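You operate a simulated robot arm through the tools that you are given. There is no shell and no other tool. Be economical: measure what you need, move in short steps, check, and stop when the job is done.

The job below is to be done with a simulated two-armed robot. You get a single attempt, and the scene is never put back.

## Task
Pick up the white elbow with one hand, pass it to the other hand and put it on the top of the side table. Set down upright: white elbow.

Only the result counts: the job must be done as asked and must still hold three seconds after the hand-in. Knocking over, shifting, dropping, spilling or breaking anything else fails it.

## Robot
Two 6-joint arms with two-finger grippers on one trunk, on a base that drives. Base frame: it is fixed to the floor where the robot stands at the start and does not move with it; the origin is under the middle of the robot, x ahead of it, y to its left, z up; the surface under the hand at the start is at about z = 550. Units: mm, degrees, N and s.
The left shoulder is at the start at [60, 141, 828], the right one opposite. With the tool pointing down near the work surface each hand reaches from about 240 to 700 mm from the robot's upright axis, wherever it stands, measured 20 degrees to its own side. Places, roughly: top of the side table [400, 500, 800]. Payload 2.45 kg a hand.
Tool frame (each hand has its own): the origin (TCP) lies between the finger pads and is the grasp point; the fingertips stand 26 mm ahead of it; z points along the fingers, y is the line along which they close. Largest opening 96 mm; the body of the gripper starts 69 mm behind the TCP.
Orientation is that of the tool frame in the base frame, as a unit quaternion [x, y, z, w]. With the fingers straight down and closing along the base's y, the tool's x points along the base's -x, its y along +y and its z along -z.

## Interface
- The arms move only by the tool servo_tool. It takes "left_rows", "right_rows" or both (then of equal length, played together; a hand with none holds still); each is a list that holds one entry, the list of rows, each a list of 7 numbers: the turn, a rotation vector about the tool's x, y, z in rad, then the shift along the tool's x, y, z in mm, then the finger opening in mm, from 0 to 96. In form: [[[wx, wy, wz, tx, ty, tz, hand], ...]]. A call has 1 to 8 rows; each row is the pose to reach, as a shift and turn from the pose commanded when the call began, along the tool's axes at that moment. A row lasts 0.2 s, in which the tool goes at most 50 mm and 8.6 degrees; a call with a longer step from one row to the next is refused whole, and so is a gripper value outside its range. A pose out of reach is approached as far as the arm can. The call stops where the force on the tool passes 40 N (or 10 N more than at its start, if that is more) or the arm is blocked; 0.2 s more then pass. Each finger halts on what it meets, pressing with about 32 N; the grip force reading is that of the motor and also rises with nothing between the fingers. The clock runs only during rows and for 0.2 s after the last one: add rows that repeat a pose to give the fingers time. It gives the time, the measured TCP pose, the force on the tool (base axes), the opening and the grip force at its end, in the units of the frame above (readings bear some noise), with the torque about the TCP (base axes, N m) and any sound that the robot's microphone picked up.
- Cameras (640 x 400 px; columns grow to the right, rows downward): "scene" is now at [125, 36, 1427.2]; the picture's right is [0.51, -0.86, -0.00], its down [-0.69, -0.41, -0.60] and it looks along [0.52, 0.31, -0.80] (base axes); focal length 251 px, centre (320, 200). "left" rides on the left gripper at [82, -3, -98] in its tool frame; the picture's right is [0.04, 1.00, 0.00], its down [-0.73, 0.03, -0.68] and it looks along [-0.68, 0.03, 0.73] (tool axes); focal length 256 px, centre (320, 200). "right" rides on the right gripper at [82, 3, -98] in its tool frame; the picture's right is [-0.04, 1.00, 0.00], its down [-0.73, -0.03, -0.68] and it looks along [-0.68, -0.03, 0.73] (tool axes); focal length 256 px, centre (320, 200). There is no depth. A picture from a camera that has moved, and an enlarged one, comes with that camera's place and axes in the base frame and with its lens.
- snapshot(camera): a new picture of that camera. The clock stands still meanwhile.
- raise_lower(by): slides the trunk up (or, below 0, down) by that many mm; the arms and the scene camera ride with it, the base frame stays. It gives what a move gives, with no picture.
- roll_base(legs): drives the robot by 1 to 6 legs, each [ahead, turn to the left] in mm and degrees, along the robot's own axes; the way and the turn of a leg run together, so that a leg with both is an arc; at most 1500 mm and 180 degrees a leg. The arms and the cameras ride along, it lands a little off, and it stops where it bumps. It gives what a move gives.
- turn_head(pan, tilt): turns the head with the scene camera to pan (to the left, within 86 degrees either way) and tilt (down, from -29 to 69), counted from straight ahead of the robot. It gives what a move gives.
- zoom(camera, box): a new picture of the part [left, top, right, bottom] of that camera's present view, enlarged. The clock stands still meanwhile.
- sign_off(): hands the job in; it is judged then, once.

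Go step by step. Nothing tells you exact positions but the pictures and the camera data: compare them with the known pose of the tool, close in by small moves and look again before you grip or let go. The budget is 120 turns and 92 pictures, counting those below and the enlarged ones. Unless the task says otherwise, let go and move clear before handing in, and close with one line.

The tools are called after "Call:" by a JSON object that holds its "op" and its "data". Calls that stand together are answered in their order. servo_tool: Moves the arms, as the interface text tells. Its arguments: {"type":"object","properties":{"left_rows":{"type":"array","items":{"type":"array","items":{"type":"array","items":{"type":"number"}}}},"right_rows":{"type":"array","items":{"type":"array","items":{"type":"array","items":{"type":"number"}}}}},"required":[]} The other tools are called the same way: raise_lower (by) slides the trunk up or down; roll_base (legs) drives the base; turn_head (pan, tilt) turns the head that bears the scene camera; snapshot (camera) takes a picture; zoom (camera, box) takes an enlarged picture of a part of a camera's view; sign_off () hands the job in.

At the start:

```text
clock: 0.0
left_position: [339.5, 370.1, 1030.4]
left_orientation: [0.003, 1.0, 0.001, 0.0]
left_ft_force: [0.2, 0.0, -0.1]
left_wrist_torque: [-0.01, -0.01, 0.01]
left_opening: 95.9
left_grip_force: 0.1
right_position: [485.2, 56.3, 1125.4]
right_orientation: [0.009, 1.0, 0.001, -0.001]
right_ft_force: [-0.2, 0.7, -0.5]
right_wrist_torque: [-0.01, -0.02, 0.02]
right_opening: 96.0
right_grip_force: 0.1
trunk travel left (down, up): [-453.0, 137.0]
robot x, y, heading: [-3.2, -1.5, -0.2]
head pan, tilt: [30.7, 53.0]
```

scene: 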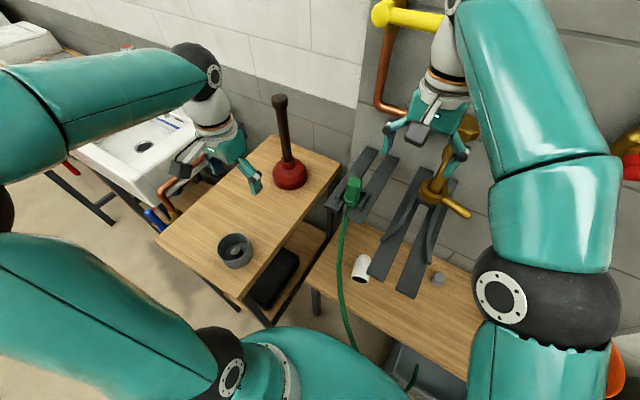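
right: 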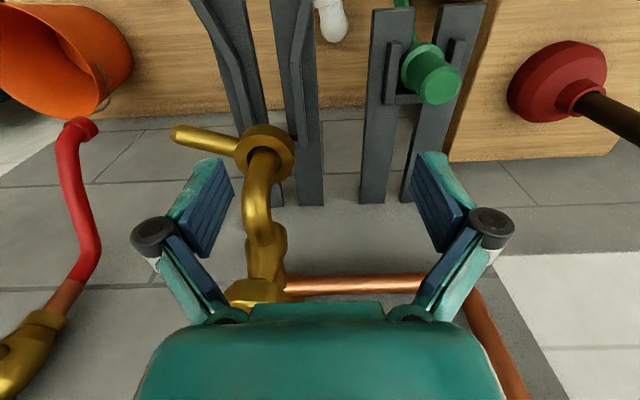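
left: 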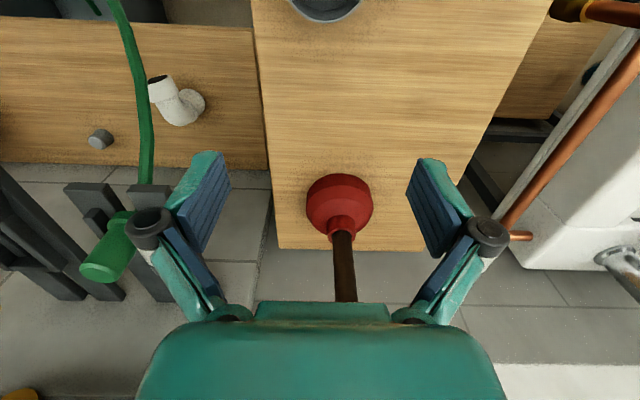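

The white elbow lies on the lower bench near [495, 85, 570], with a green hose and grey rails nearby. I'll look closer first.

Call:
{"op": "zoom", "data": {"camera": "scene", "box": [290, 130, 490, 330]}}

Call:
{"op": "zoom", "data": {"camera": "left", "box": [0, 0, 260, 200]}}

Call:
{"op": "zoom", "data": {"camera": "right", "box": [180, 0, 500, 200]}}

```text
2.00 times, centred on (390, 230) of scene
camera zoom: at [125.0, 36.0, 1427.2], right [0.51, -0.86, 0.0], down [-0.69, -0.41, -0.6], along [0.52, 0.31, -0.8], focal length 502 px, centre (180, 140)
```

zoom: 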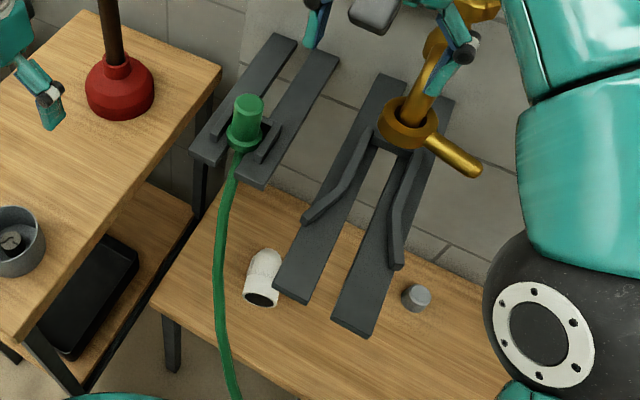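

```text
2.00 times, centred on (130, 100) of left
camera zoom: at [259.2, 367.5, 1129.8], right [-0.03, 1.0, 0.0], down [0.73, 0.03, 0.68], along [0.68, 0.02, -0.73], focal length 512 px, centre (700, 400)
```

zoom: 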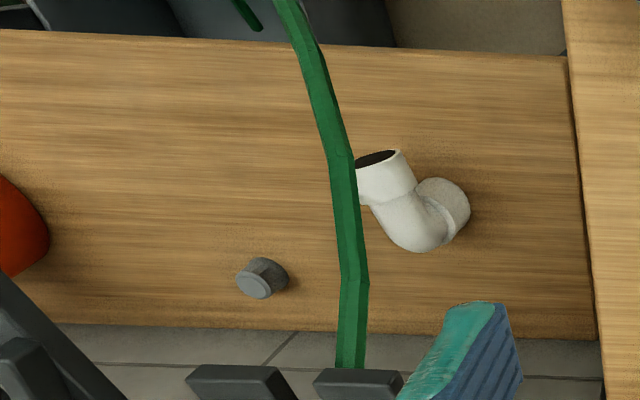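

```text
2.00 times, centred on (340, 100) of right
camera zoom: at [402.8, 59.9, 1223.9], right [0.06, 1.0, 0.0], down [0.73, -0.04, 0.68], along [0.68, -0.04, -0.73], focal length 512 px, centre (280, 400)
```

zoom: 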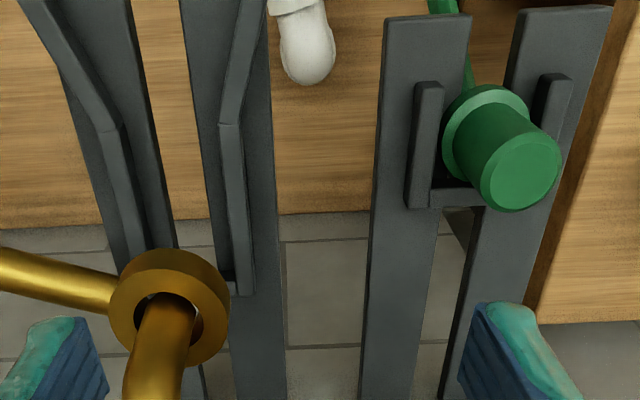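

The racks hang at about z = 930 above the bench, so the elbow must be reached from underneath. I'll get larger views of the elbow to learn its pose.

Call:
{"op": "zoom", "data": {"camera": "scene", "box": [332, 245, 396, 285]}}

Call:
{"op": "zoom", "data": {"camera": "left", "box": [128, 65, 224, 125]}}

```text
10.00 times, centred on (364, 265) of scene
camera zoom: at [125.0, 36.0, 1427.2], right [0.51, -0.86, 0.0], down [-0.69, -0.41, -0.6], along [0.52, 0.31, -0.8], focal length 2512 px, centre (-120, -450)
```

zoom: 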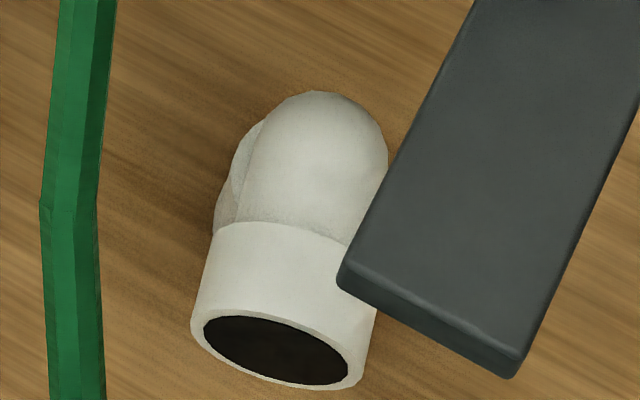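

```text
6.67 times, centred on (176, 95) of left
camera zoom: at [259.2, 367.5, 1129.8], right [-0.03, 1.0, 0.0], down [0.73, 0.03, 0.68], along [0.68, 0.02, -0.73], focal length 1707 px, centre (1280, 900)
```

zoom: 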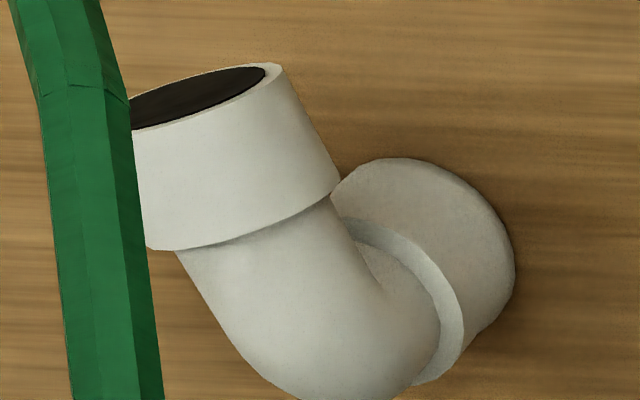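

The elbow is standing with its lower socket at about [506, 84] on the bench. Its horizontal leg points at the robot, ending near [433, 71, 622], and the hose hangs in front. My plan is for the right hand to come in under the rack from the right and take the leg near its open end. I'll pull the right hand back first.

Call:
{"op": "servo_tool", "data": {"right_rows": [[[0, 0, 0, 45, 0, -5, 96], [0, 0, 0, 90, 0, -10, 96], [0, 0, 0, 135, 0, -10, 96], [0, 0, 0, 180, 0, -10, 96], [0, 0, 0, 215, -20, -10, 96], [0, 0, 0, 225, -66, -10, 96], [0, 0, 0, 225, -114, -10, 96], [0, 0, 0, 225, -162, -10, 96]]]}}

```text
clock: 1.8
left_position: [340.3, 368.3, 1029.9]
left_orientation: [0.003, 1.0, 0.0, 0.001]
left_ft_force: [-0.7, 0.5, -0.1]
left_wrist_torque: [-0.04, 0.02, -0.03]
left_opening: 96.1
left_grip_force: 0.0
right_position: [256.7, -103.7, 1135.3]
right_orientation: [0.008, 1.0, 0.002, 0.0]
right_ft_force: [0.1, -0.2, 1.2]
right_wrist_torque: [0.01, -0.03, -0.02]
right_opening: 96.3
right_grip_force: 0.0
trunk travel left (down, up): [-453.0, 137.0]
robot x, y, heading: [-6.2, -2.7, 0.0]
head pan, tilt: [30.7, 53.0]
```

The right hand is clear of the racks. I'll check the now unobstructed view with the head turned slightly right.

Call:
{"op": "turn_head", "data": {"pan": 8, "tilt": 50}}

Call:
{"op": "snapshot", "data": {"camera": "scene"}}

Call:
{"op": "snapshot", "data": {"camera": "right"}}

```text
clock: 2.7
left_position: [340.9, 371.0, 1030.5]
left_orientation: [0.003, 1.0, 0.0, 0.0]
left_ft_force: [-0.5, 0.2, 0.6]
left_wrist_torque: [-0.01, 0.01, -0.02]
left_opening: 95.9
left_grip_force: 0.1
right_position: [258.2, -102.1, 1135.3]
right_orientation: [0.008, 1.0, 0.002, 0.0]
right_ft_force: [-0.2, 0.3, -0.6]
right_wrist_torque: [-0.01, -0.02, -0.05]
right_opening: 95.8
right_grip_force: 0.0
trunk travel left (down, up): [-453.0, 137.0]
robot x, y, heading: [-0.8, -0.7, 0.1]
head pan, tilt: [8.0, 50.0]
```

```text
83 pictures are left
camera scene: at [137.2, 9.0, 1431.2], right [0.14, -0.99, 0.0], down [-0.76, -0.11, -0.64], along [0.64, 0.09, -0.77], focal length 251 px, centre (320, 200)
```

scene: 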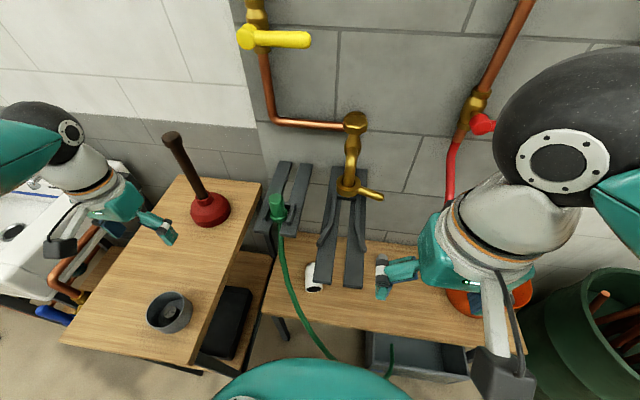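

```text
82 pictures are left
camera right: at [175.5, -98.4, 1234.4], right [0.06, 1.0, 0.0], down [0.73, -0.04, 0.68], along [0.68, -0.04, -0.73], focal length 256 px, centre (320, 200)
```

right: 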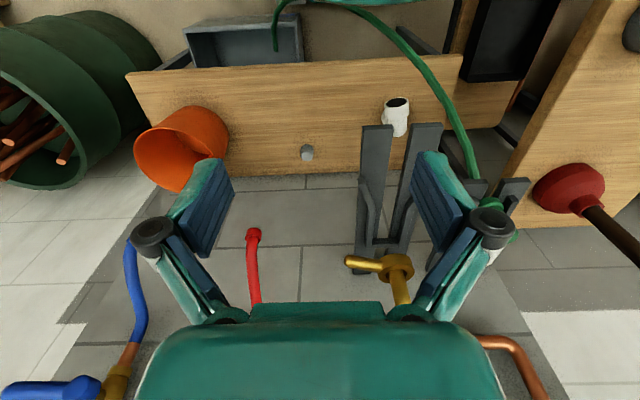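

The way to the right of the racks is clear. I'll lower the right hand there while rotating it to point left and down.

Call:
{"op": "servo_tool", "data": {"right_rows": [[[-0.128, -0.026, 0.001, -5, -16, 42, 96], [-0.257, -0.051, 0.002, -10, -33, 84, 96], [-0.385, -0.077, 0.003, -15, -49, 126, 96], [-0.513, -0.102, 0.004, -20, -65, 168, 96], [-0.642, -0.128, 0.004, -25, -81, 210, 96], [-0.77, -0.154, 0.005, -30, -98, 252, 96], [-0.899, -0.179, 0.006, -35, -114, 294, 96], [-1.027, -0.205, 0.007, -40, -130, 335, 96]]]}}

Call:
{"op": "snapshot", "data": {"camera": "scene"}}

Call:
{"op": "snapshot", "data": {"camera": "right"}}

```text
clock: 4.5
left_position: [341.6, 369.2, 1031.0]
left_orientation: [0.002, 1.0, -0.001, 0.0]
left_ft_force: [0.2, -0.9, 0.4]
left_wrist_torque: [0.01, 0.02, 0.0]
left_opening: 96.0
left_grip_force: 0.0
right_position: [294.4, -230.4, 799.8]
right_orientation: [0.011, 0.864, 0.493, 0.102]
right_ft_force: [-0.3, -0.1, 0.9]
right_wrist_torque: [0.02, -0.01, 0.01]
right_opening: 96.0
right_grip_force: 0.1
trunk travel left (down, up): [-453.0, 137.0]
robot x, y, heading: [3.7, -3.0, 0.1]
head pan, tilt: [8.0, 50.0]
```

```text
81 pictures are left
camera scene: at [138.0, 7.6, 1431.2], right [0.14, -0.99, 0.0], down [-0.76, -0.11, -0.64], along [0.64, 0.09, -0.77], focal length 251 px, centre (320, 200)
```

scene: 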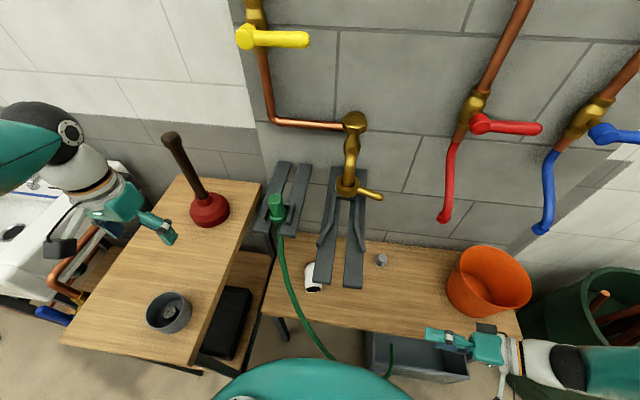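

```text
80 pictures are left
camera right: at [196.2, -303.4, 837.8], right [-0.04, 0.51, 0.86], down [0.59, -0.68, 0.43], along [0.8, 0.53, -0.27], focal length 256 px, centre (320, 200)
```

right: 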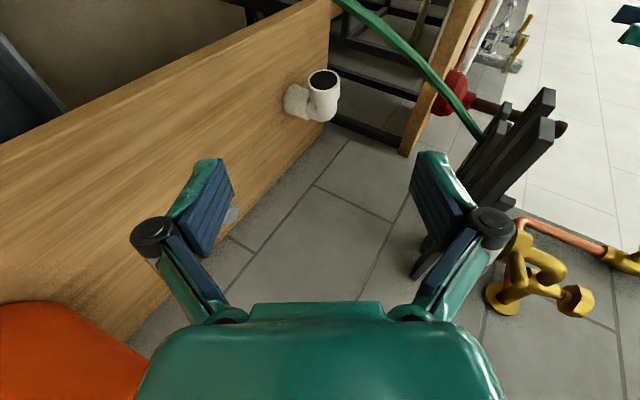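

The elbow is clearly visible, with the open end at about [431, 71, 632]. I'll move in toward it under the rack.

Call:
{"op": "servo_tool", "data": {"right_rows": [[[0, 0, 0, -19, -1, 44, 96], [0, 0, 0, -38, -2, 88, 96], [0, 0, 0, -57, -3, 132, 96], [0, 0, 0, -76, -5, 177, 96]]]}}

Call:
{"op": "snapshot", "data": {"camera": "scene"}}

Call:
{"op": "snapshot", "data": {"camera": "right"}}

```text
clock: 5.5
left_position: [341.3, 371.1, 1029.1]
left_orientation: [0.003, 1.0, 0.0, 0.0]
left_ft_force: [-0.4, -0.3, 0.2]
left_wrist_torque: [-0.01, 0.0, -0.01]
left_opening: 96.3
left_grip_force: 0.1
right_position: [404.5, -91.9, 720.4]
right_orientation: [0.011, 0.865, 0.491, 0.102]
right_ft_force: [0.8, -0.8, -1.2]
right_wrist_torque: [-0.03, 0.0, 0.0]
right_opening: 96.0
right_grip_force: 0.1
trunk travel left (down, up): [-453.0, 137.0]
robot x, y, heading: [-1.4, -0.7, -0.0]
head pan, tilt: [8.0, 50.0]
```

```text
79 pictures are left
camera scene: at [138.1, 9.1, 1431.1], right [0.14, -0.99, 0.0], down [-0.76, -0.11, -0.64], along [0.64, 0.09, -0.77], focal length 251 px, centre (320, 200)
```

scene: 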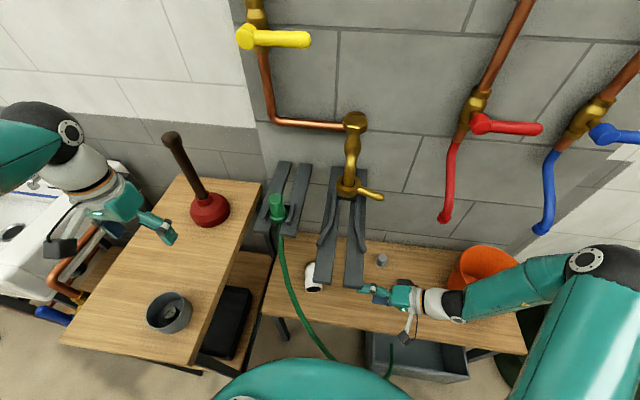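

```text
78 pictures are left
camera right: at [305.8, -164.7, 758.9], right [-0.04, 0.51, 0.86], down [0.59, -0.68, 0.43], along [0.8, 0.53, -0.28], focal length 256 px, centre (320, 200)
```

right: 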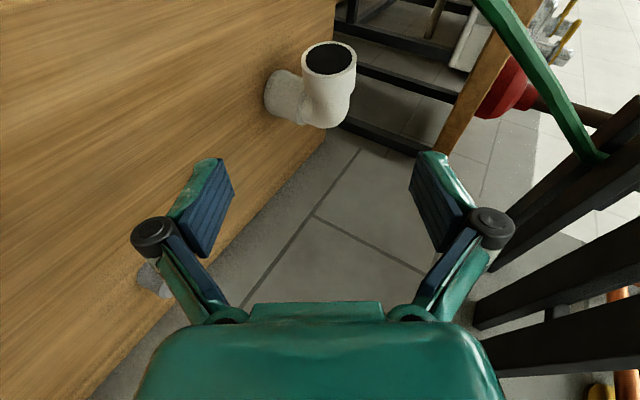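

I'll close in to about 80 mm short of the leg, narrow the opening a little, and look again.

Call:
{"op": "servo_tool", "data": {"right_rows": [[[0, 0, 0, -2, 2, 40, 84], [0, 0, 0, -5, 4, 80, 80], [0, 0, 0, -7, 5, 110, 80], [0, 0, 0, -7, 5, 110, 80]]]}}

Call:
{"op": "snapshot", "data": {"camera": "right"}}

Call:
{"op": "zoom", "data": {"camera": "scene", "box": [240, 200, 480, 350]}}

```text
clock: 6.5
left_position: [341.6, 369.8, 1030.4]
left_orientation: [0.002, 1.0, 0.0, 0.0]
left_ft_force: [-0.5, 0.2, -0.3]
left_wrist_torque: [-0.01, 0.0, 0.02]
left_opening: 95.9
left_grip_force: 0.1
right_position: [429.6, 2.2, 669.7]
right_orientation: [0.011, 0.865, 0.491, 0.102]
right_ft_force: [0.4, 0.0, -0.5]
right_wrist_torque: [-0.03, -0.03, 0.01]
right_opening: 80.0
right_grip_force: 0.0
trunk travel left (down, up): [-453.0, 137.0]
robot x, y, heading: [-0.7, -4.2, 0.1]
head pan, tilt: [8.0, 50.0]
```

```text
77 pictures are left
camera right: at [331.4, -69.3, 709.1], right [-0.04, 0.51, 0.86], down [0.59, -0.68, 0.43], along [0.8, 0.53, -0.28], focal length 256 px, centre (320, 200)
```

right: 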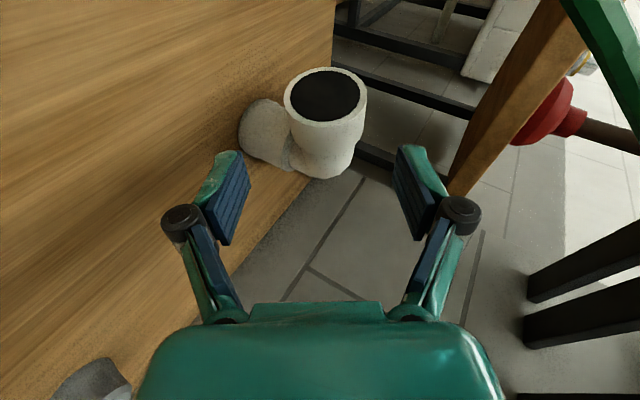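

```text
2.67 times, centred on (360, 275) of scene
camera zoom: at [137.4, 8.8, 1431.2], right [0.14, -0.99, 0.0], down [-0.76, -0.11, -0.64], along [0.64, 0.09, -0.77], focal length 670 px, centre (213, 0)
```

zoom: 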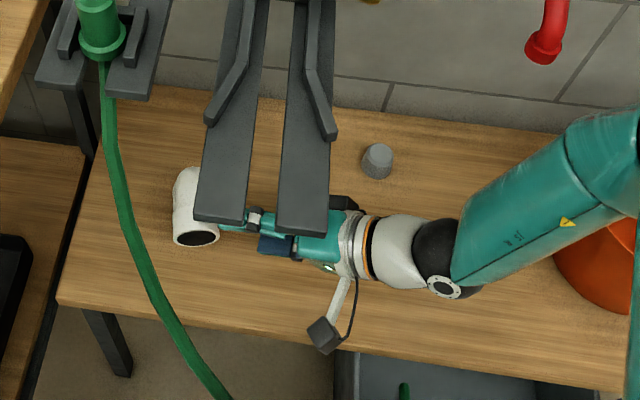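

The leg sits between the fingers' lines. I'll advance the last 80 mm and check before closing.

Call:
{"op": "servo_tool", "data": {"right_rows": [[[0, 0, 0, 0, 4, 27, 80], [0, 0, 0, 0, 4, 54, 80], [0, 0, 0, 0, 4, 81, 80]]]}}

Call:
{"op": "snapshot", "data": {"camera": "right"}}

Call:
{"op": "zoom", "data": {"camera": "scene", "box": [280, 240, 408, 320]}}

```text
clock: 7.3
left_position: [340.1, 371.2, 1030.6]
left_orientation: [0.003, 1.0, 0.0, 0.0]
left_ft_force: [0.1, -0.1, 0.1]
left_wrist_torque: [0.02, -0.02, 0.0]
left_opening: 95.9
left_grip_force: 0.2
right_position: [445.9, 72.1, 632.1]
right_orientation: [0.011, 0.865, 0.491, 0.102]
right_ft_force: [0.1, -0.2, 0.4]
right_wrist_torque: [-0.03, -0.02, 0.0]
right_opening: 79.9
right_grip_force: 0.1
trunk travel left (down, up): [-453.0, 137.0]
robot x, y, heading: [3.0, -4.0, -0.0]
head pan, tilt: [8.0, 50.0]
```

```text
75 pictures are left
camera right: at [347.2, 0.5, 671.3], right [-0.04, 0.51, 0.86], down [0.59, -0.68, 0.43], along [0.8, 0.53, -0.28], focal length 256 px, centre (320, 200)
```

right: 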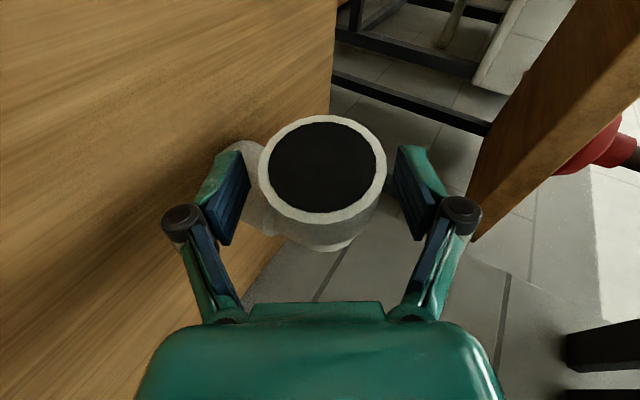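

```text
5.00 times, centred on (344, 280) of scene
camera zoom: at [137.9, 9.0, 1431.2], right [0.14, -0.99, 0.0], down [-0.76, -0.11, -0.64], along [0.64, 0.09, -0.77], focal length 1256 px, centre (200, -200)
```

zoom: 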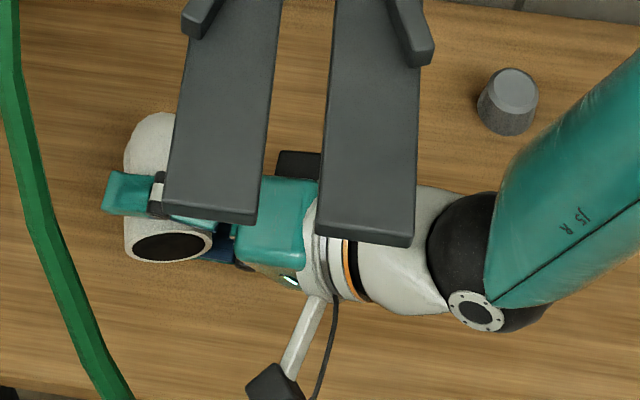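

The fingers straddle the socket well. I'll close the grip.

Call:
{"op": "servo_tool", "data": {"right_rows": [[[0, 0, 0, 0, 0, 0, 40], [0, 0, 0, 0, 0, 0, 40], [0, 0, 0, 0, 0, 0, 40], [0, 0, 0, 0, 0, 0, 40]]]}}

Call:
{"op": "snapshot", "data": {"camera": "right"}}

```text
clock: 8.3
left_position: [340.4, 371.2, 1031.1]
left_orientation: [0.003, 1.0, 0.001, 0.001]
left_ft_force: [-0.7, -0.2, -0.1]
left_wrist_torque: [0.02, -0.01, 0.02]
left_opening: 95.9
left_grip_force: 0.0
right_position: [446.4, 72.5, 634.8]
right_orientation: [0.009, 0.865, 0.491, 0.103]
right_ft_force: [0.5, 6.3, 14.0]
right_wrist_torque: [0.41, -0.51, 0.24]
right_opening: 54.0
right_grip_force: 31.8
trunk travel left (down, up): [-453.0, 137.0]
robot x, y, heading: [-1.3, 2.7, 0.2]
head pan, tilt: [8.0, 50.0]
```

```text
73 pictures are left
camera right: at [347.0, 0.5, 672.4], right [-0.04, 0.51, 0.86], down [0.59, -0.68, 0.43], along [0.8, 0.53, -0.27], focal length 256 px, centre (320, 200)
```

right: 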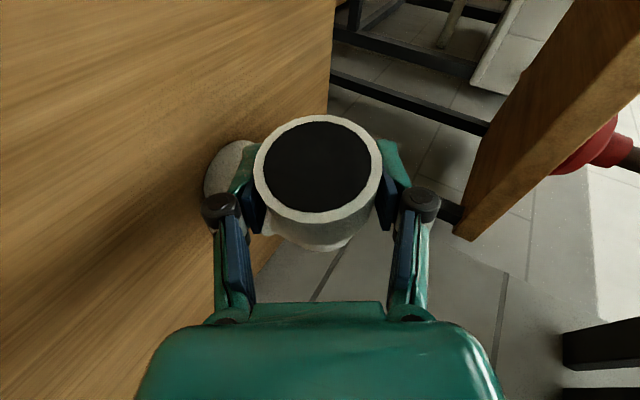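

The grip holds (54 mm, 32 N). I'll lift 45 mm and check.

Call:
{"op": "servo_tool", "data": {"right_rows": [[[0, 0, 0, -2, 13, -7, 40], [0, 0, 0, -5, 26, -15, 40], [0, 0, 0, -7, 38, -22, 40]]]}}

Call:
{"op": "snapshot", "data": {"camera": "right"}}

Call:
{"op": "zoom", "data": {"camera": "scene", "box": [280, 240, 408, 320]}}

```text
clock: 9.1
left_position: [340.7, 370.5, 1030.6]
left_orientation: [0.003, 1.0, 0.0, 0.0]
left_ft_force: [-0.4, 0.4, 0.8]
left_wrist_torque: [0.02, -0.02, 0.02]
left_opening: 96.0
left_grip_force: 0.2
right_position: [444.6, 72.7, 678.4]
right_orientation: [0.011, 0.865, 0.491, 0.101]
right_ft_force: [-0.1, -0.5, -0.6]
right_wrist_torque: [-0.02, 0.0, -0.04]
right_opening: 53.6
right_grip_force: 31.6
trunk travel left (down, up): [-453.0, 137.0]
robot x, y, heading: [-0.9, 0.6, -0.2]
head pan, tilt: [8.0, 50.0]
```

```text
72 pictures are left
camera right: at [346.4, 0.1, 716.6], right [-0.04, 0.51, 0.86], down [0.59, -0.68, 0.43], along [0.8, 0.53, -0.28], focal length 256 px, centre (320, 200)
```

right: 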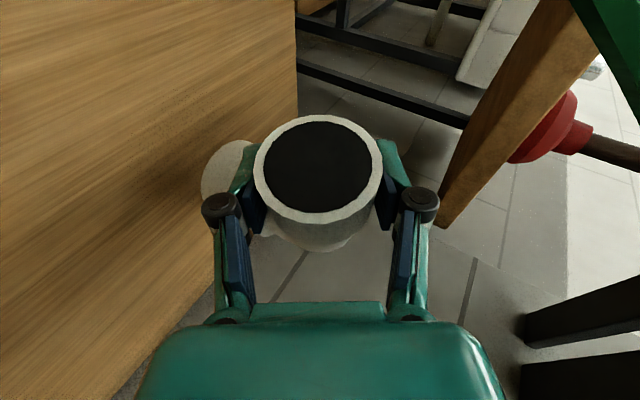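

```text
5.00 times, centred on (344, 280) of scene
camera zoom: at [137.4, 8.9, 1431.2], right [0.14, -0.99, 0.0], down [-0.76, -0.11, -0.64], along [0.64, 0.09, -0.77], focal length 1256 px, centre (200, -200)
```

zoom: 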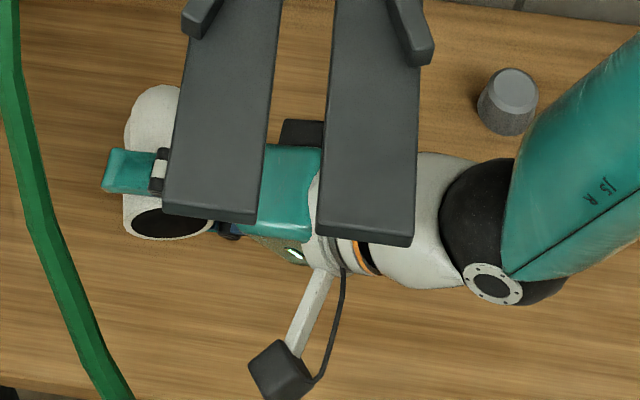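

It lifted cleanly. I'll now retreat along the same path to the right front.

Call:
{"op": "servo_tool", "data": {"right_rows": [[[0, 0, 0, 4, -9, -44, 40], [0, 0, 0, 7, -19, -87, 40], [0, 0, 0, 11, -28, -131, 40], [0, 0, 0, 15, -38, -174, 40], [0, 0, 0, 37, -34, -211, 40], [0, 0, 0, 59, -31, -248, 40], [0, 0, 0, 81, -28, -285, 40], [0, 0, 0, 103, -25, -322, 40]]]}}

Call:
{"op": "snapshot", "data": {"camera": "scene"}}

```text
clock: 10.9
left_position: [339.8, 369.8, 1031.7]
left_orientation: [0.003, 1.0, 0.0, 0.001]
left_ft_force: [-0.5, -0.5, -0.2]
left_wrist_torque: [0.02, -0.03, -0.03]
left_opening: 96.2
left_grip_force: 0.0
right_position: [283.1, -200.8, 799.7]
right_orientation: [0.011, 0.865, 0.49, 0.102]
right_ft_force: [0.8, -0.6, -1.2]
right_wrist_torque: [0.0, 0.03, -0.03]
right_opening: 53.3
right_grip_force: 31.7
trunk travel left (down, up): [-453.0, 137.0]
robot x, y, heading: [0.3, 2.0, 0.1]
head pan, tilt: [8.0, 50.0]
```

```text
70 pictures are left
camera scene: at [136.5, 8.7, 1431.3], right [0.14, -0.99, 0.0], down [-0.76, -0.11, -0.64], along [0.64, 0.09, -0.77], focal length 251 px, centre (320, 200)
```

scene: 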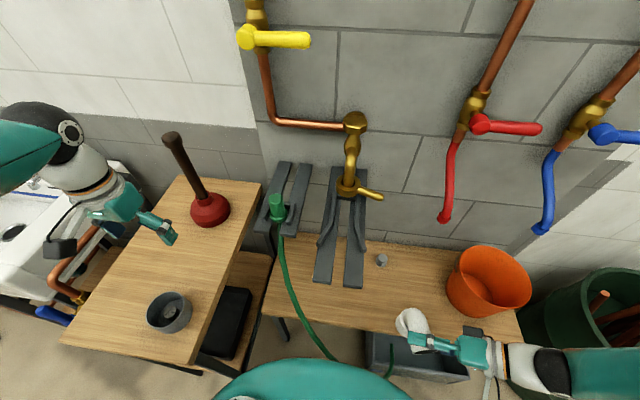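

The elbow is held clear on the right side. I'll raise it to about z = 1080 for a handover in free air.

Call:
{"op": "servo_tool", "data": {"right_rows": [[[0, 0, 0, -6, 40, -23, 40], [0, 0, 0, -11, 80, -47, 40], [0, 0, 0, -17, 120, -70, 40], [0, 0, 0, -23, 160, -94, 40], [0, 0, 0, -28, 200, -117, 40], [0, 0, 0, -34, 240, -140, 40]]]}}

Call:
{"op": "turn_head", "data": {"pan": 5, "tilt": 40}}

Call:
{"op": "snapshot", "data": {"camera": "scene"}}

```text
clock: 12.3
left_position: [341.2, 370.9, 1030.9]
left_orientation: [0.003, 1.0, 0.0, 0.001]
left_ft_force: [-0.5, -0.2, 0.2]
left_wrist_torque: [-0.02, -0.01, 0.01]
left_opening: 95.9
left_grip_force: 0.0
right_position: [268.1, -202.0, 1080.0]
right_orientation: [0.012, 0.865, 0.49, 0.101]
right_ft_force: [-0.4, 0.0, -1.5]
right_wrist_torque: [-0.01, 0.05, 0.02]
right_opening: 53.4
right_grip_force: 32.3
trunk travel left (down, up): [-453.0, 137.0]
robot x, y, heading: [-1.1, -0.3, 0.3]
head pan, tilt: [8.0, 50.0]
```

```text
clock: 13.0
left_position: [340.0, 370.2, 1030.8]
left_orientation: [0.002, 1.0, 0.0, 0.001]
left_ft_force: [-1.2, 0.8, -0.6]
left_wrist_torque: [0.02, 0.01, 0.0]
left_opening: 96.1
left_grip_force: 0.1
right_position: [270.0, -202.8, 1079.0]
right_orientation: [0.011, 0.865, 0.49, 0.102]
right_ft_force: [0.0, -0.3, -1.9]
right_wrist_torque: [-0.04, 0.01, -0.01]
right_opening: 53.3
right_grip_force: 32.1
trunk travel left (down, up): [-453.0, 137.0]
robot x, y, heading: [0.4, 3.7, 0.2]
head pan, tilt: [5.0, 40.0]
```

```text
69 pictures are left
camera scene: at [145.6, 5.5, 1445.3], right [0.09, -1.0, 0.0], down [-0.64, -0.06, -0.77], along [0.76, 0.07, -0.64], focal length 251 px, centre (320, 200)
```

scene: 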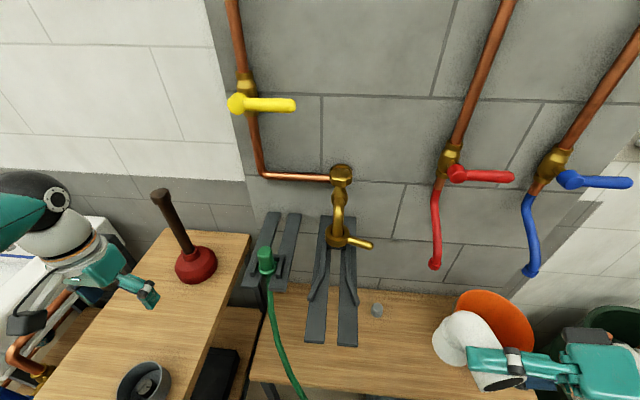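

I'll bring the right hand to the front centre and the left hand up to its side above, at a distance.

Call:
{"op": "servo_tool", "data": {"right_rows": [[[0, 0, 0, -1, 17, 30, 40], [0, 0, 0, -2, 34, 59, 40], [0, 0, 0, -3, 51, 88, 40], [0, 0, 0, -4, 68, 118, 40], [0, 0, 0, -5, 85, 148, 40], [0, 0, 0, -5, 102, 177, 40], [0, 0, 0, -5, 102, 177, 40]]], "left_rows": [[[0, 0, 0, -3, 0, -40, 96], [0, 0, 0, -6, -20, -80, 96], [0, 0, 0, -10, -55, -115, 96], [0, 0, 0, -13, -90, -150, 96], [0, 0, 0, -16, -125, -180, 96], [0, 0, 0, -20, -160, -205, 96], [0, 0, 0, -22, -180, -210, 96]]]}}

Call:
{"op": "snapshot", "data": {"camera": "scene"}}

Call:
{"op": "snapshot", "data": {"camera": "left"}}

Call:
{"op": "snapshot", "data": {"camera": "right"}}

```text
clock: 14.6
left_position: [360.8, 188.2, 1230.3]
left_orientation: [0.002, 1.0, -0.001, 0.002]
left_ft_force: [-0.6, 0.3, 0.0]
left_wrist_torque: [-0.01, 0.0, 0.02]
left_opening: 96.2
left_grip_force: 0.0
left hand out of reach, approached as far as the arm can: row 6, 7
right_position: [300.7, 1.3, 1080.7]
right_orientation: [0.01, 0.865, 0.492, 0.102]
right_ft_force: [0.7, 0.2, -1.6]
right_wrist_torque: [-0.02, 0.04, 0.01]
right_opening: 53.4
right_grip_force: 32.0
trunk travel left (down, up): [-453.0, 137.0]
robot x, y, heading: [1.1, 2.1, -0.0]
head pan, tilt: [5.0, 40.0]
```

```text
68 pictures are left
camera scene: at [145.5, 4.9, 1445.4], right [0.09, -1.0, 0.0], down [-0.64, -0.06, -0.77], along [0.76, 0.07, -0.64], focal length 251 px, centre (320, 200)
```

scene: 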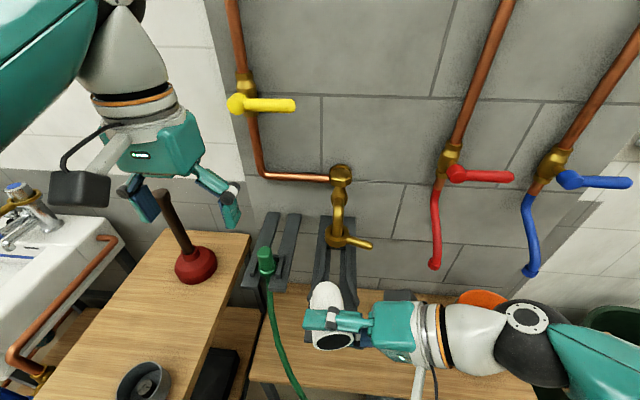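

```text
67 pictures are left
camera left: at [278.2, 184.6, 1328.6], right [-0.04, 1.0, 0.0], down [0.73, 0.03, 0.68], along [0.68, 0.02, -0.73], focal length 256 px, centre (320, 200)
```

left: 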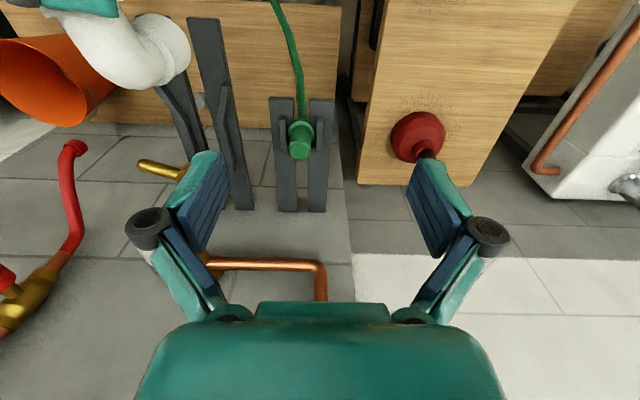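

```text
66 pictures are left
camera right: at [201.1, -69.4, 1118.8], right [-0.04, 0.51, 0.86], down [0.59, -0.68, 0.43], along [0.8, 0.53, -0.28], focal length 256 px, centre (320, 200)
```

right: 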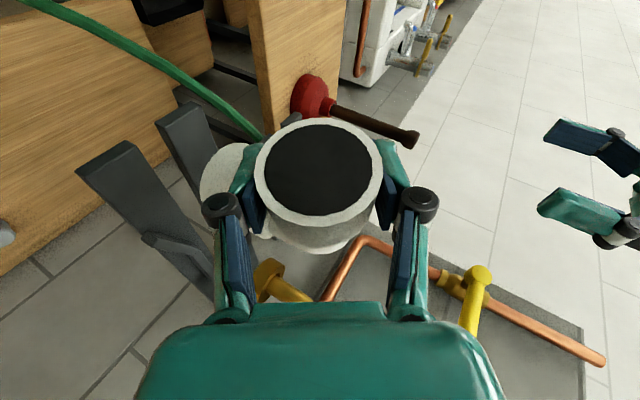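

The left hand's height limit is about 1230 here. I'll bring it over toward the bend at z ≈ 1170 to look down on it.

Call:
{"op": "servo_tool", "data": {"left_rows": [[[0, 0, 0, -1, -30, 30, 96], [0, 0, 0, -2, -60, 60, 96], [0, 0, 0, -3, -95, 68, 96], [0, 0, 0, -3, -130, 70, 96], [0, 0, 0, -3, -130, 70, 96]]]}}

Call:
{"op": "snapshot", "data": {"camera": "left"}}

Call:
{"op": "snapshot", "data": {"camera": "scene"}}

```text
clock: 15.8
left_position: [360.9, 60.6, 1160.1]
left_orientation: [0.003, 1.0, -0.001, 0.0]
left_ft_force: [1.1, -0.8, -1.1]
left_wrist_torque: [0.01, -0.04, 0.03]
left_opening: 96.2
left_grip_force: 0.0
right_position: [300.0, 3.2, 1081.5]
right_orientation: [0.011, 0.865, 0.491, 0.101]
right_ft_force: [-0.9, -0.2, -0.8]
right_wrist_torque: [-0.01, 0.02, 0.02]
right_opening: 53.5
right_grip_force: 31.8
trunk travel left (down, up): [-453.0, 137.0]
robot x, y, heading: [-2.2, -5.1, 0.2]
head pan, tilt: [5.0, 40.0]
```

```text
65 pictures are left
camera left: at [279.2, 56.8, 1259.7], right [-0.04, 1.0, 0.0], down [0.73, 0.03, 0.68], along [0.68, 0.02, -0.73], focal length 256 px, centre (320, 200)
```

left: 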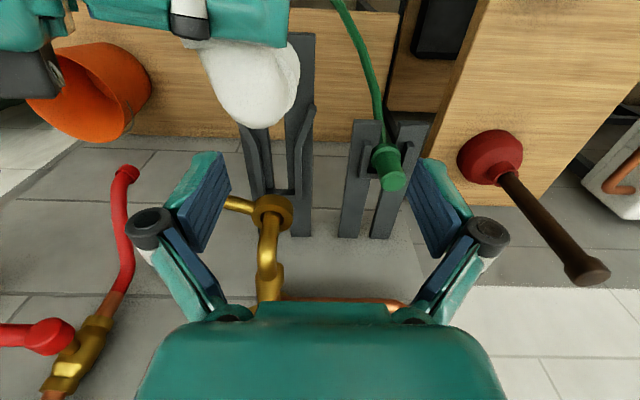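

```text
64 pictures are left
camera scene: at [145.7, 5.8, 1445.4], right [0.09, -1.0, 0.0], down [-0.64, -0.06, -0.77], along [0.76, 0.07, -0.64], focal length 251 px, centre (320, 200)
```

scene: 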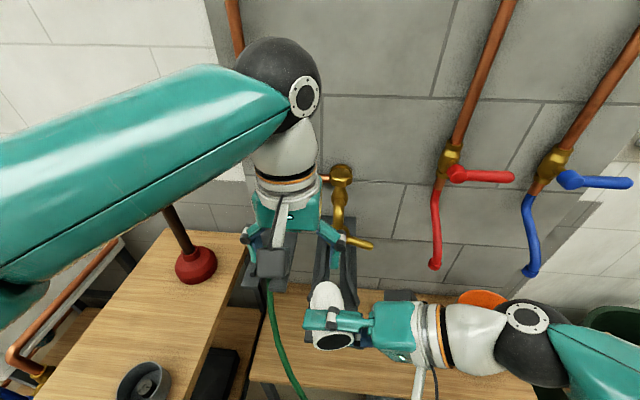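

The bend centre is around [346, 8, 1079]. I'll lean the left hand slightly, so that its camera clears the right gripper, and place it above the bend.

Call:
{"op": "servo_tool", "data": {"left_rows": [[[0.006, 0.075, -0.042, -2, -12, 0, 96], [0.013, 0.15, -0.084, -4, -24, 3, 96], [0.019, 0.225, -0.126, -6, -36, 6, 96], [0.0255, 0.2993, -0.1686, -7, -48, 9, 96], [0.0255, 0.2993, -0.1686, -7, -48, 9, 96]]]}}

Call:
{"op": "snapshot", "data": {"camera": "left"}}

Call:
{"op": "zoom", "data": {"camera": "scene", "box": [220, 180, 476, 340]}}

```text
clock: 17.0
left_position: [368.8, 12.2, 1150.8]
left_orientation: [-0.081, 0.985, -0.013, -0.149]
left_ft_force: [0.3, 0.0, 0.3]
left_wrist_torque: [0.0, -0.01, 0.02]
left_opening: 96.1
left_grip_force: 0.1
right_position: [299.9, 2.6, 1079.4]
right_orientation: [0.012, 0.865, 0.491, 0.102]
right_ft_force: [0.1, -0.5, -1.1]
right_wrist_torque: [-0.04, 0.01, -0.02]
right_opening: 53.2
right_grip_force: 32.3
trunk travel left (down, up): [-453.0, 137.0]
robot x, y, heading: [-0.8, -2.9, -0.0]
head pan, tilt: [5.0, 40.0]
```

```text
63 pictures are left
camera left: at [320.8, 0.2, 1271.0], right [-0.2, 0.98, 0.01], down [0.88, 0.18, 0.43], along [0.42, 0.1, -0.9], focal length 256 px, centre (320, 200)
```

left: 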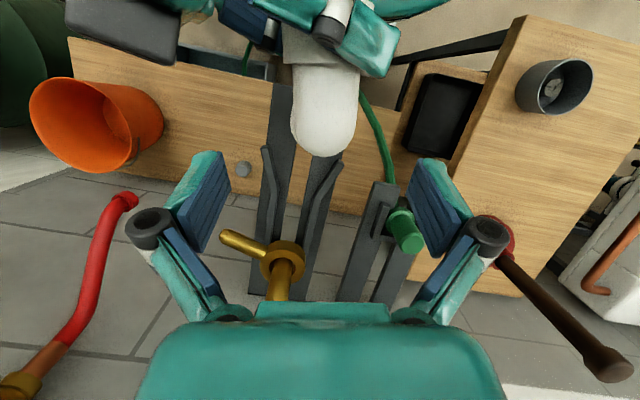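

```text
2.50 times, centred on (348, 260) of scene
camera zoom: at [145.6, 5.6, 1445.4], right [0.09, -1.0, 0.0], down [-0.64, -0.06, -0.77], along [0.76, 0.07, -0.64], focal length 628 px, centre (250, 50)
```

zoom: 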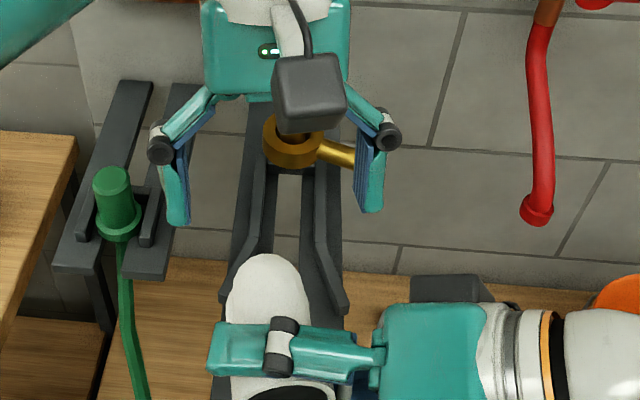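

Alignment is good. I'll descend along the tool axis to the bend.

Call:
{"op": "servo_tool", "data": {"left_rows": [[[0, 0, 0, 0, 2, 25, 90], [0, 0, 0, 0, 2, 50, 86], [0, 0, 0, 0, 2, 75, 84], [0, 0, 0, 0, 2, 75, 84]]]}}

Call:
{"op": "snapshot", "data": {"camera": "left"}}

Call:
{"op": "zoom", "data": {"camera": "scene", "box": [220, 220, 476, 380]}}

Call:
{"op": "snapshot", "data": {"camera": "right"}}

```text
clock: 18.0
left_position: [345.9, 10.2, 1079.5]
left_orientation: [-0.081, 0.985, -0.013, -0.149]
left_ft_force: [-1.2, -0.3, 0.4]
left_wrist_torque: [-0.01, 0.0, 0.01]
left_opening: 84.2
left_grip_force: 0.2
right_position: [300.5, 2.9, 1079.8]
right_orientation: [0.012, 0.866, 0.49, 0.101]
right_ft_force: [0.1, -0.6, -1.7]
right_wrist_torque: [0.01, 0.05, 0.01]
right_opening: 53.3
right_grip_force: 32.3
trunk travel left (down, up): [-453.0, 137.0]
robot x, y, heading: [3.9, -0.6, 0.2]
head pan, tilt: [5.0, 40.0]
```

```text
61 pictures are left
camera left: at [298.6, -2.2, 1199.3], right [-0.2, 0.98, 0.01], down [0.88, 0.18, 0.43], along [0.42, 0.1, -0.9], focal length 256 px, centre (320, 200)
```

left: 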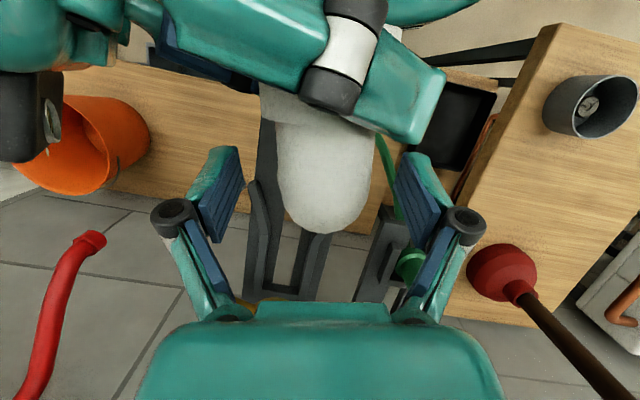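

```text
2.50 times, centred on (348, 300) of scene
camera zoom: at [146.0, 5.4, 1445.4], right [0.09, -1.0, 0.0], down [-0.64, -0.06, -0.77], along [0.76, 0.07, -0.64], focal length 628 px, centre (250, -50)
```

zoom: 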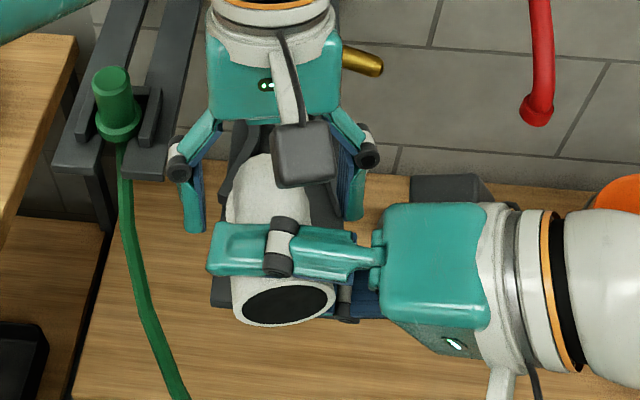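

```text
59 pictures are left
camera right: at [201.5, -69.4, 1118.7], right [-0.04, 0.51, 0.86], down [0.59, -0.68, 0.43], along [0.8, 0.53, -0.28], focal length 256 px, centre (320, 200)
```

right: 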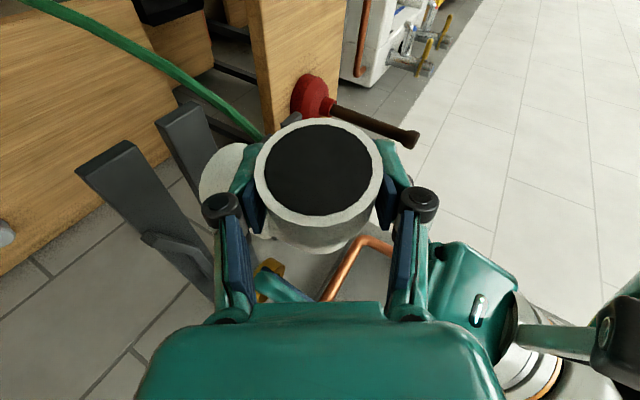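

The left fingers straddle the bend without contact. I'll centre by 2 mm and close the left hand.

Call:
{"op": "servo_tool", "data": {"left_rows": [[[0, 0, 0, 0, 2, 0, 70], [0, 0, 0, 0, 2, 0, 50], [0, 0, 0, 0, 2, 0, 36], [0, 0, 0, 0, 2, 0, 36], [0, 0, 0, 0, 2, 0, 36]]]}}

Call:
{"op": "snapshot", "data": {"camera": "left"}}

```text
clock: 19.2
left_position: [347.7, 11.3, 1080.2]
left_orientation: [-0.081, 0.986, -0.013, -0.148]
left_ft_force: [0.8, -1.5, -0.6]
left_wrist_torque: [-0.17, 0.12, 0.21]
left_opening: 43.3
left_grip_force: 32.2
right_position: [301.6, 2.7, 1079.9]
right_orientation: [0.011, 0.865, 0.491, 0.102]
right_ft_force: [-2.1, 0.1, -1.2]
right_wrist_torque: [0.09, -0.1, -0.24]
right_opening: 53.5
right_grip_force: 32.4
trunk travel left (down, up): [-453.0, 137.0]
robot x, y, heading: [1.3, 0.3, 0.2]
head pan, tilt: [5.0, 40.0]
```

```text
58 pictures are left
camera left: at [298.8, 0.1, 1199.6], right [-0.2, 0.98, 0.01], down [0.88, 0.18, 0.43], along [0.42, 0.1, -0.9], focal length 256 px, centre (320, 200)
```

left: 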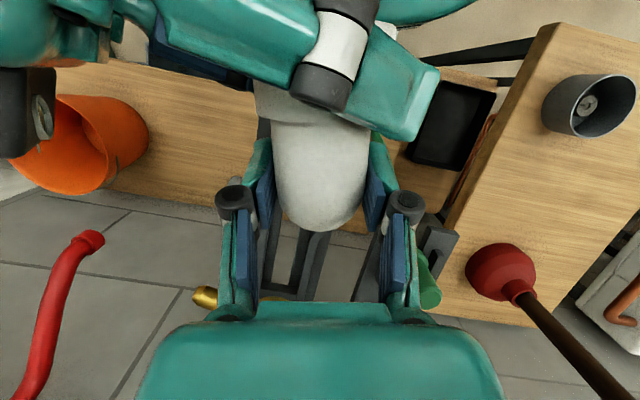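

The left hand grips the bend firmly (43 mm, 32 N). I'll open the right hand and back it out along its axis.

Call:
{"op": "servo_tool", "data": {"right_rows": [[[0, 0, 0, 0, 0, 0, 65], [0, 0, 0, 0, 0, 0, 72], [0, 0, 0, 0, 0, 0, 72]]]}}

Call:
{"op": "servo_tool", "data": {"right_rows": [[[0, 0, 0, 0, 0, -30, 72], [0, 0, 0, 0, 0, -65, 72], [0, 0, 0, 0, 0, -105, 72], [0, 0, 0, 0, 0, -150, 72], [0, 0, 0, 0, 0, -195, 72]]]}}

Call:
{"op": "snapshot", "data": {"camera": "scene"}}

Call:
{"op": "snapshot", "data": {"camera": "left"}}

Call:
{"op": "snapshot", "data": {"camera": "right"}}

```text
clock: 20.0
left_position: [346.6, 11.0, 1081.8]
left_orientation: [-0.08, 0.985, -0.012, -0.15]
left_ft_force: [1.1, -0.2, 0.0]
left_wrist_torque: [0.01, 0.0, -0.01]
left_opening: 43.5
left_grip_force: 31.6
right_position: [299.7, 3.6, 1079.6]
right_orientation: [0.011, 0.865, 0.491, 0.102]
right_ft_force: [0.3, -0.1, 0.4]
right_wrist_torque: [-0.01, 0.01, 0.0]
right_opening: 72.0
right_grip_force: 0.1
trunk travel left (down, up): [-453.0, 137.0]
robot x, y, heading: [1.6, -1.5, 0.4]
head pan, tilt: [5.0, 40.0]
```

```text
clock: 21.2
left_position: [346.5, 12.1, 1079.0]
left_orientation: [-0.081, 0.986, -0.012, -0.148]
left_ft_force: [-0.1, 0.3, 0.1]
left_wrist_torque: [0.0, 0.0, -0.04]
left_opening: 43.7
left_grip_force: 32.0
right_position: [267.3, -163.1, 1179.2]
right_orientation: [0.011, 0.866, 0.49, 0.102]
right_ft_force: [-0.4, -0.3, -0.4]
right_wrist_torque: [-0.01, 0.0, 0.0]
right_opening: 71.9
right_grip_force: 0.0
trunk travel left (down, up): [-453.0, 137.0]
robot x, y, heading: [1.1, 2.4, -0.3]
head pan, tilt: [5.0, 40.0]
```

```text
57 pictures are left
camera scene: at [145.7, 5.3, 1445.4], right [0.09, -1.0, 0.0], down [-0.64, -0.06, -0.77], along [0.76, 0.07, -0.64], focal length 251 px, centre (320, 200)
```

scene: 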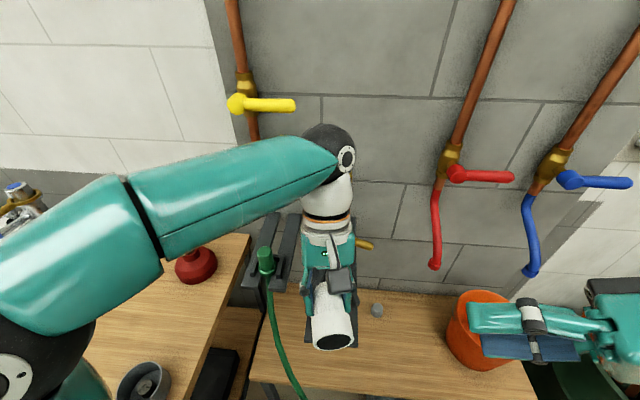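

```text
56 pictures are left
camera left: at [298.6, 0.1, 1199.6], right [-0.2, 0.98, 0.01], down [0.88, 0.18, 0.43], along [0.42, 0.1, -0.9], focal length 256 px, centre (320, 200)
```

left: 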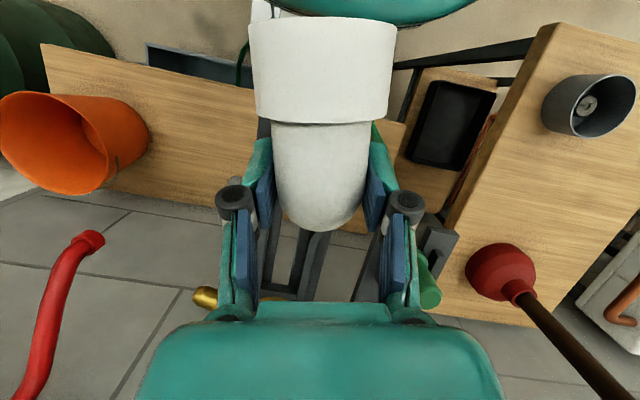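

```text
55 pictures are left
camera right: at [169.2, -235.5, 1217.8], right [-0.04, 0.51, 0.86], down [0.59, -0.68, 0.43], along [0.8, 0.53, -0.28], focal length 256 px, centre (320, 200)
```

right: 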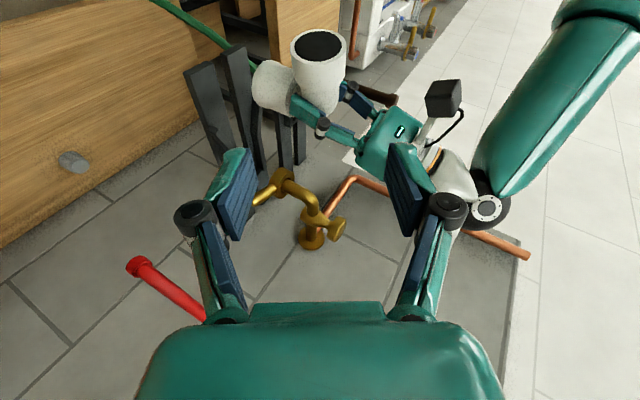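

The left hand holds the elbow and the right hand is clear. The free spot on the side table is near [410, 490], between the mug at [261, 373] and the plunger at [550, 405]. I'll carry the elbow left at this height.

Call:
{"op": "servo_tool", "data": {"left_rows": [[[0, 0, 0, -6, 42, -3, 36], [0, 0, 0, -13, 84, -6, 36], [0, 0, 0, -19, 127, -8, 36], [0, 0, 0, -26, 169, -11, 36], [0, 0, 0, -32, 211, -14, 36], [0, 0, 0, -39, 254, -17, 36], [0, 0, 0, -45, 296, -20, 36]]]}}

Call:
{"op": "turn_head", "data": {"pan": 45, "tilt": 45}}

Call:
{"op": "snapshot", "data": {"camera": "scene"}}

Call:
{"op": "snapshot", "data": {"camera": "left"}}

```text
clock: 22.8
left_position: [345.3, 313.1, 1088.7]
left_orientation: [-0.08, 0.986, -0.013, -0.148]
left_ft_force: [0.1, 0.0, -0.2]
left_wrist_torque: [-0.05, -0.02, -0.07]
left_opening: 43.3
left_grip_force: 32.0
right_position: [267.8, -162.1, 1179.3]
right_orientation: [0.012, 0.866, 0.49, 0.101]
right_ft_force: [-0.5, 0.0, 0.8]
right_wrist_torque: [0.0, -0.03, -0.02]
right_opening: 71.9
right_grip_force: 0.1
trunk travel left (down, up): [-453.0, 137.0]
robot x, y, heading: [-1.9, -1.4, 0.1]
head pan, tilt: [5.0, 40.0]
```

```text
clock: 23.9
left_position: [344.5, 312.9, 1088.3]
left_orientation: [-0.08, 0.985, -0.012, -0.149]
left_ft_force: [-0.5, 0.6, -1.2]
left_wrist_torque: [0.0, -0.03, 0.0]
left_opening: 43.5
left_grip_force: 32.0
right_position: [268.0, -162.5, 1178.7]
right_orientation: [0.01, 0.865, 0.491, 0.101]
right_ft_force: [0.7, -0.4, 0.1]
right_wrist_torque: [0.02, -0.02, 0.05]
right_opening: 72.3
right_grip_force: 0.2
trunk travel left (down, up): [-453.0, 137.0]
robot x, y, heading: [0.8, 1.3, -0.4]
head pan, tilt: [45.0, 45.0]
```

```text
54 pictures are left
camera scene: at [118.6, 55.6, 1438.1], right [0.71, -0.71, 0.0], down [-0.5, -0.5, -0.71], along [0.5, 0.5, -0.71], focal length 251 px, centre (320, 200)
```

scene: 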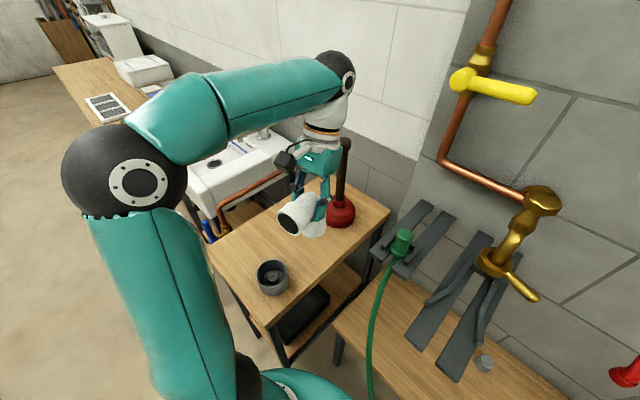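

```text
53 pictures are left
camera left: at [297.2, 300.9, 1208.0], right [-0.2, 0.98, 0.01], down [0.88, 0.18, 0.43], along [0.42, 0.1, -0.9], focal length 256 px, centre (320, 200)
```

left: 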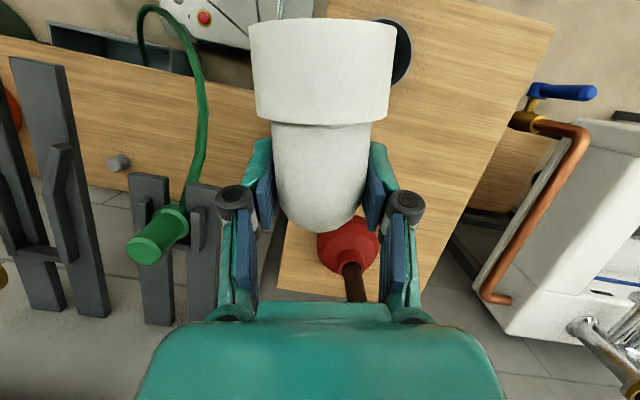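

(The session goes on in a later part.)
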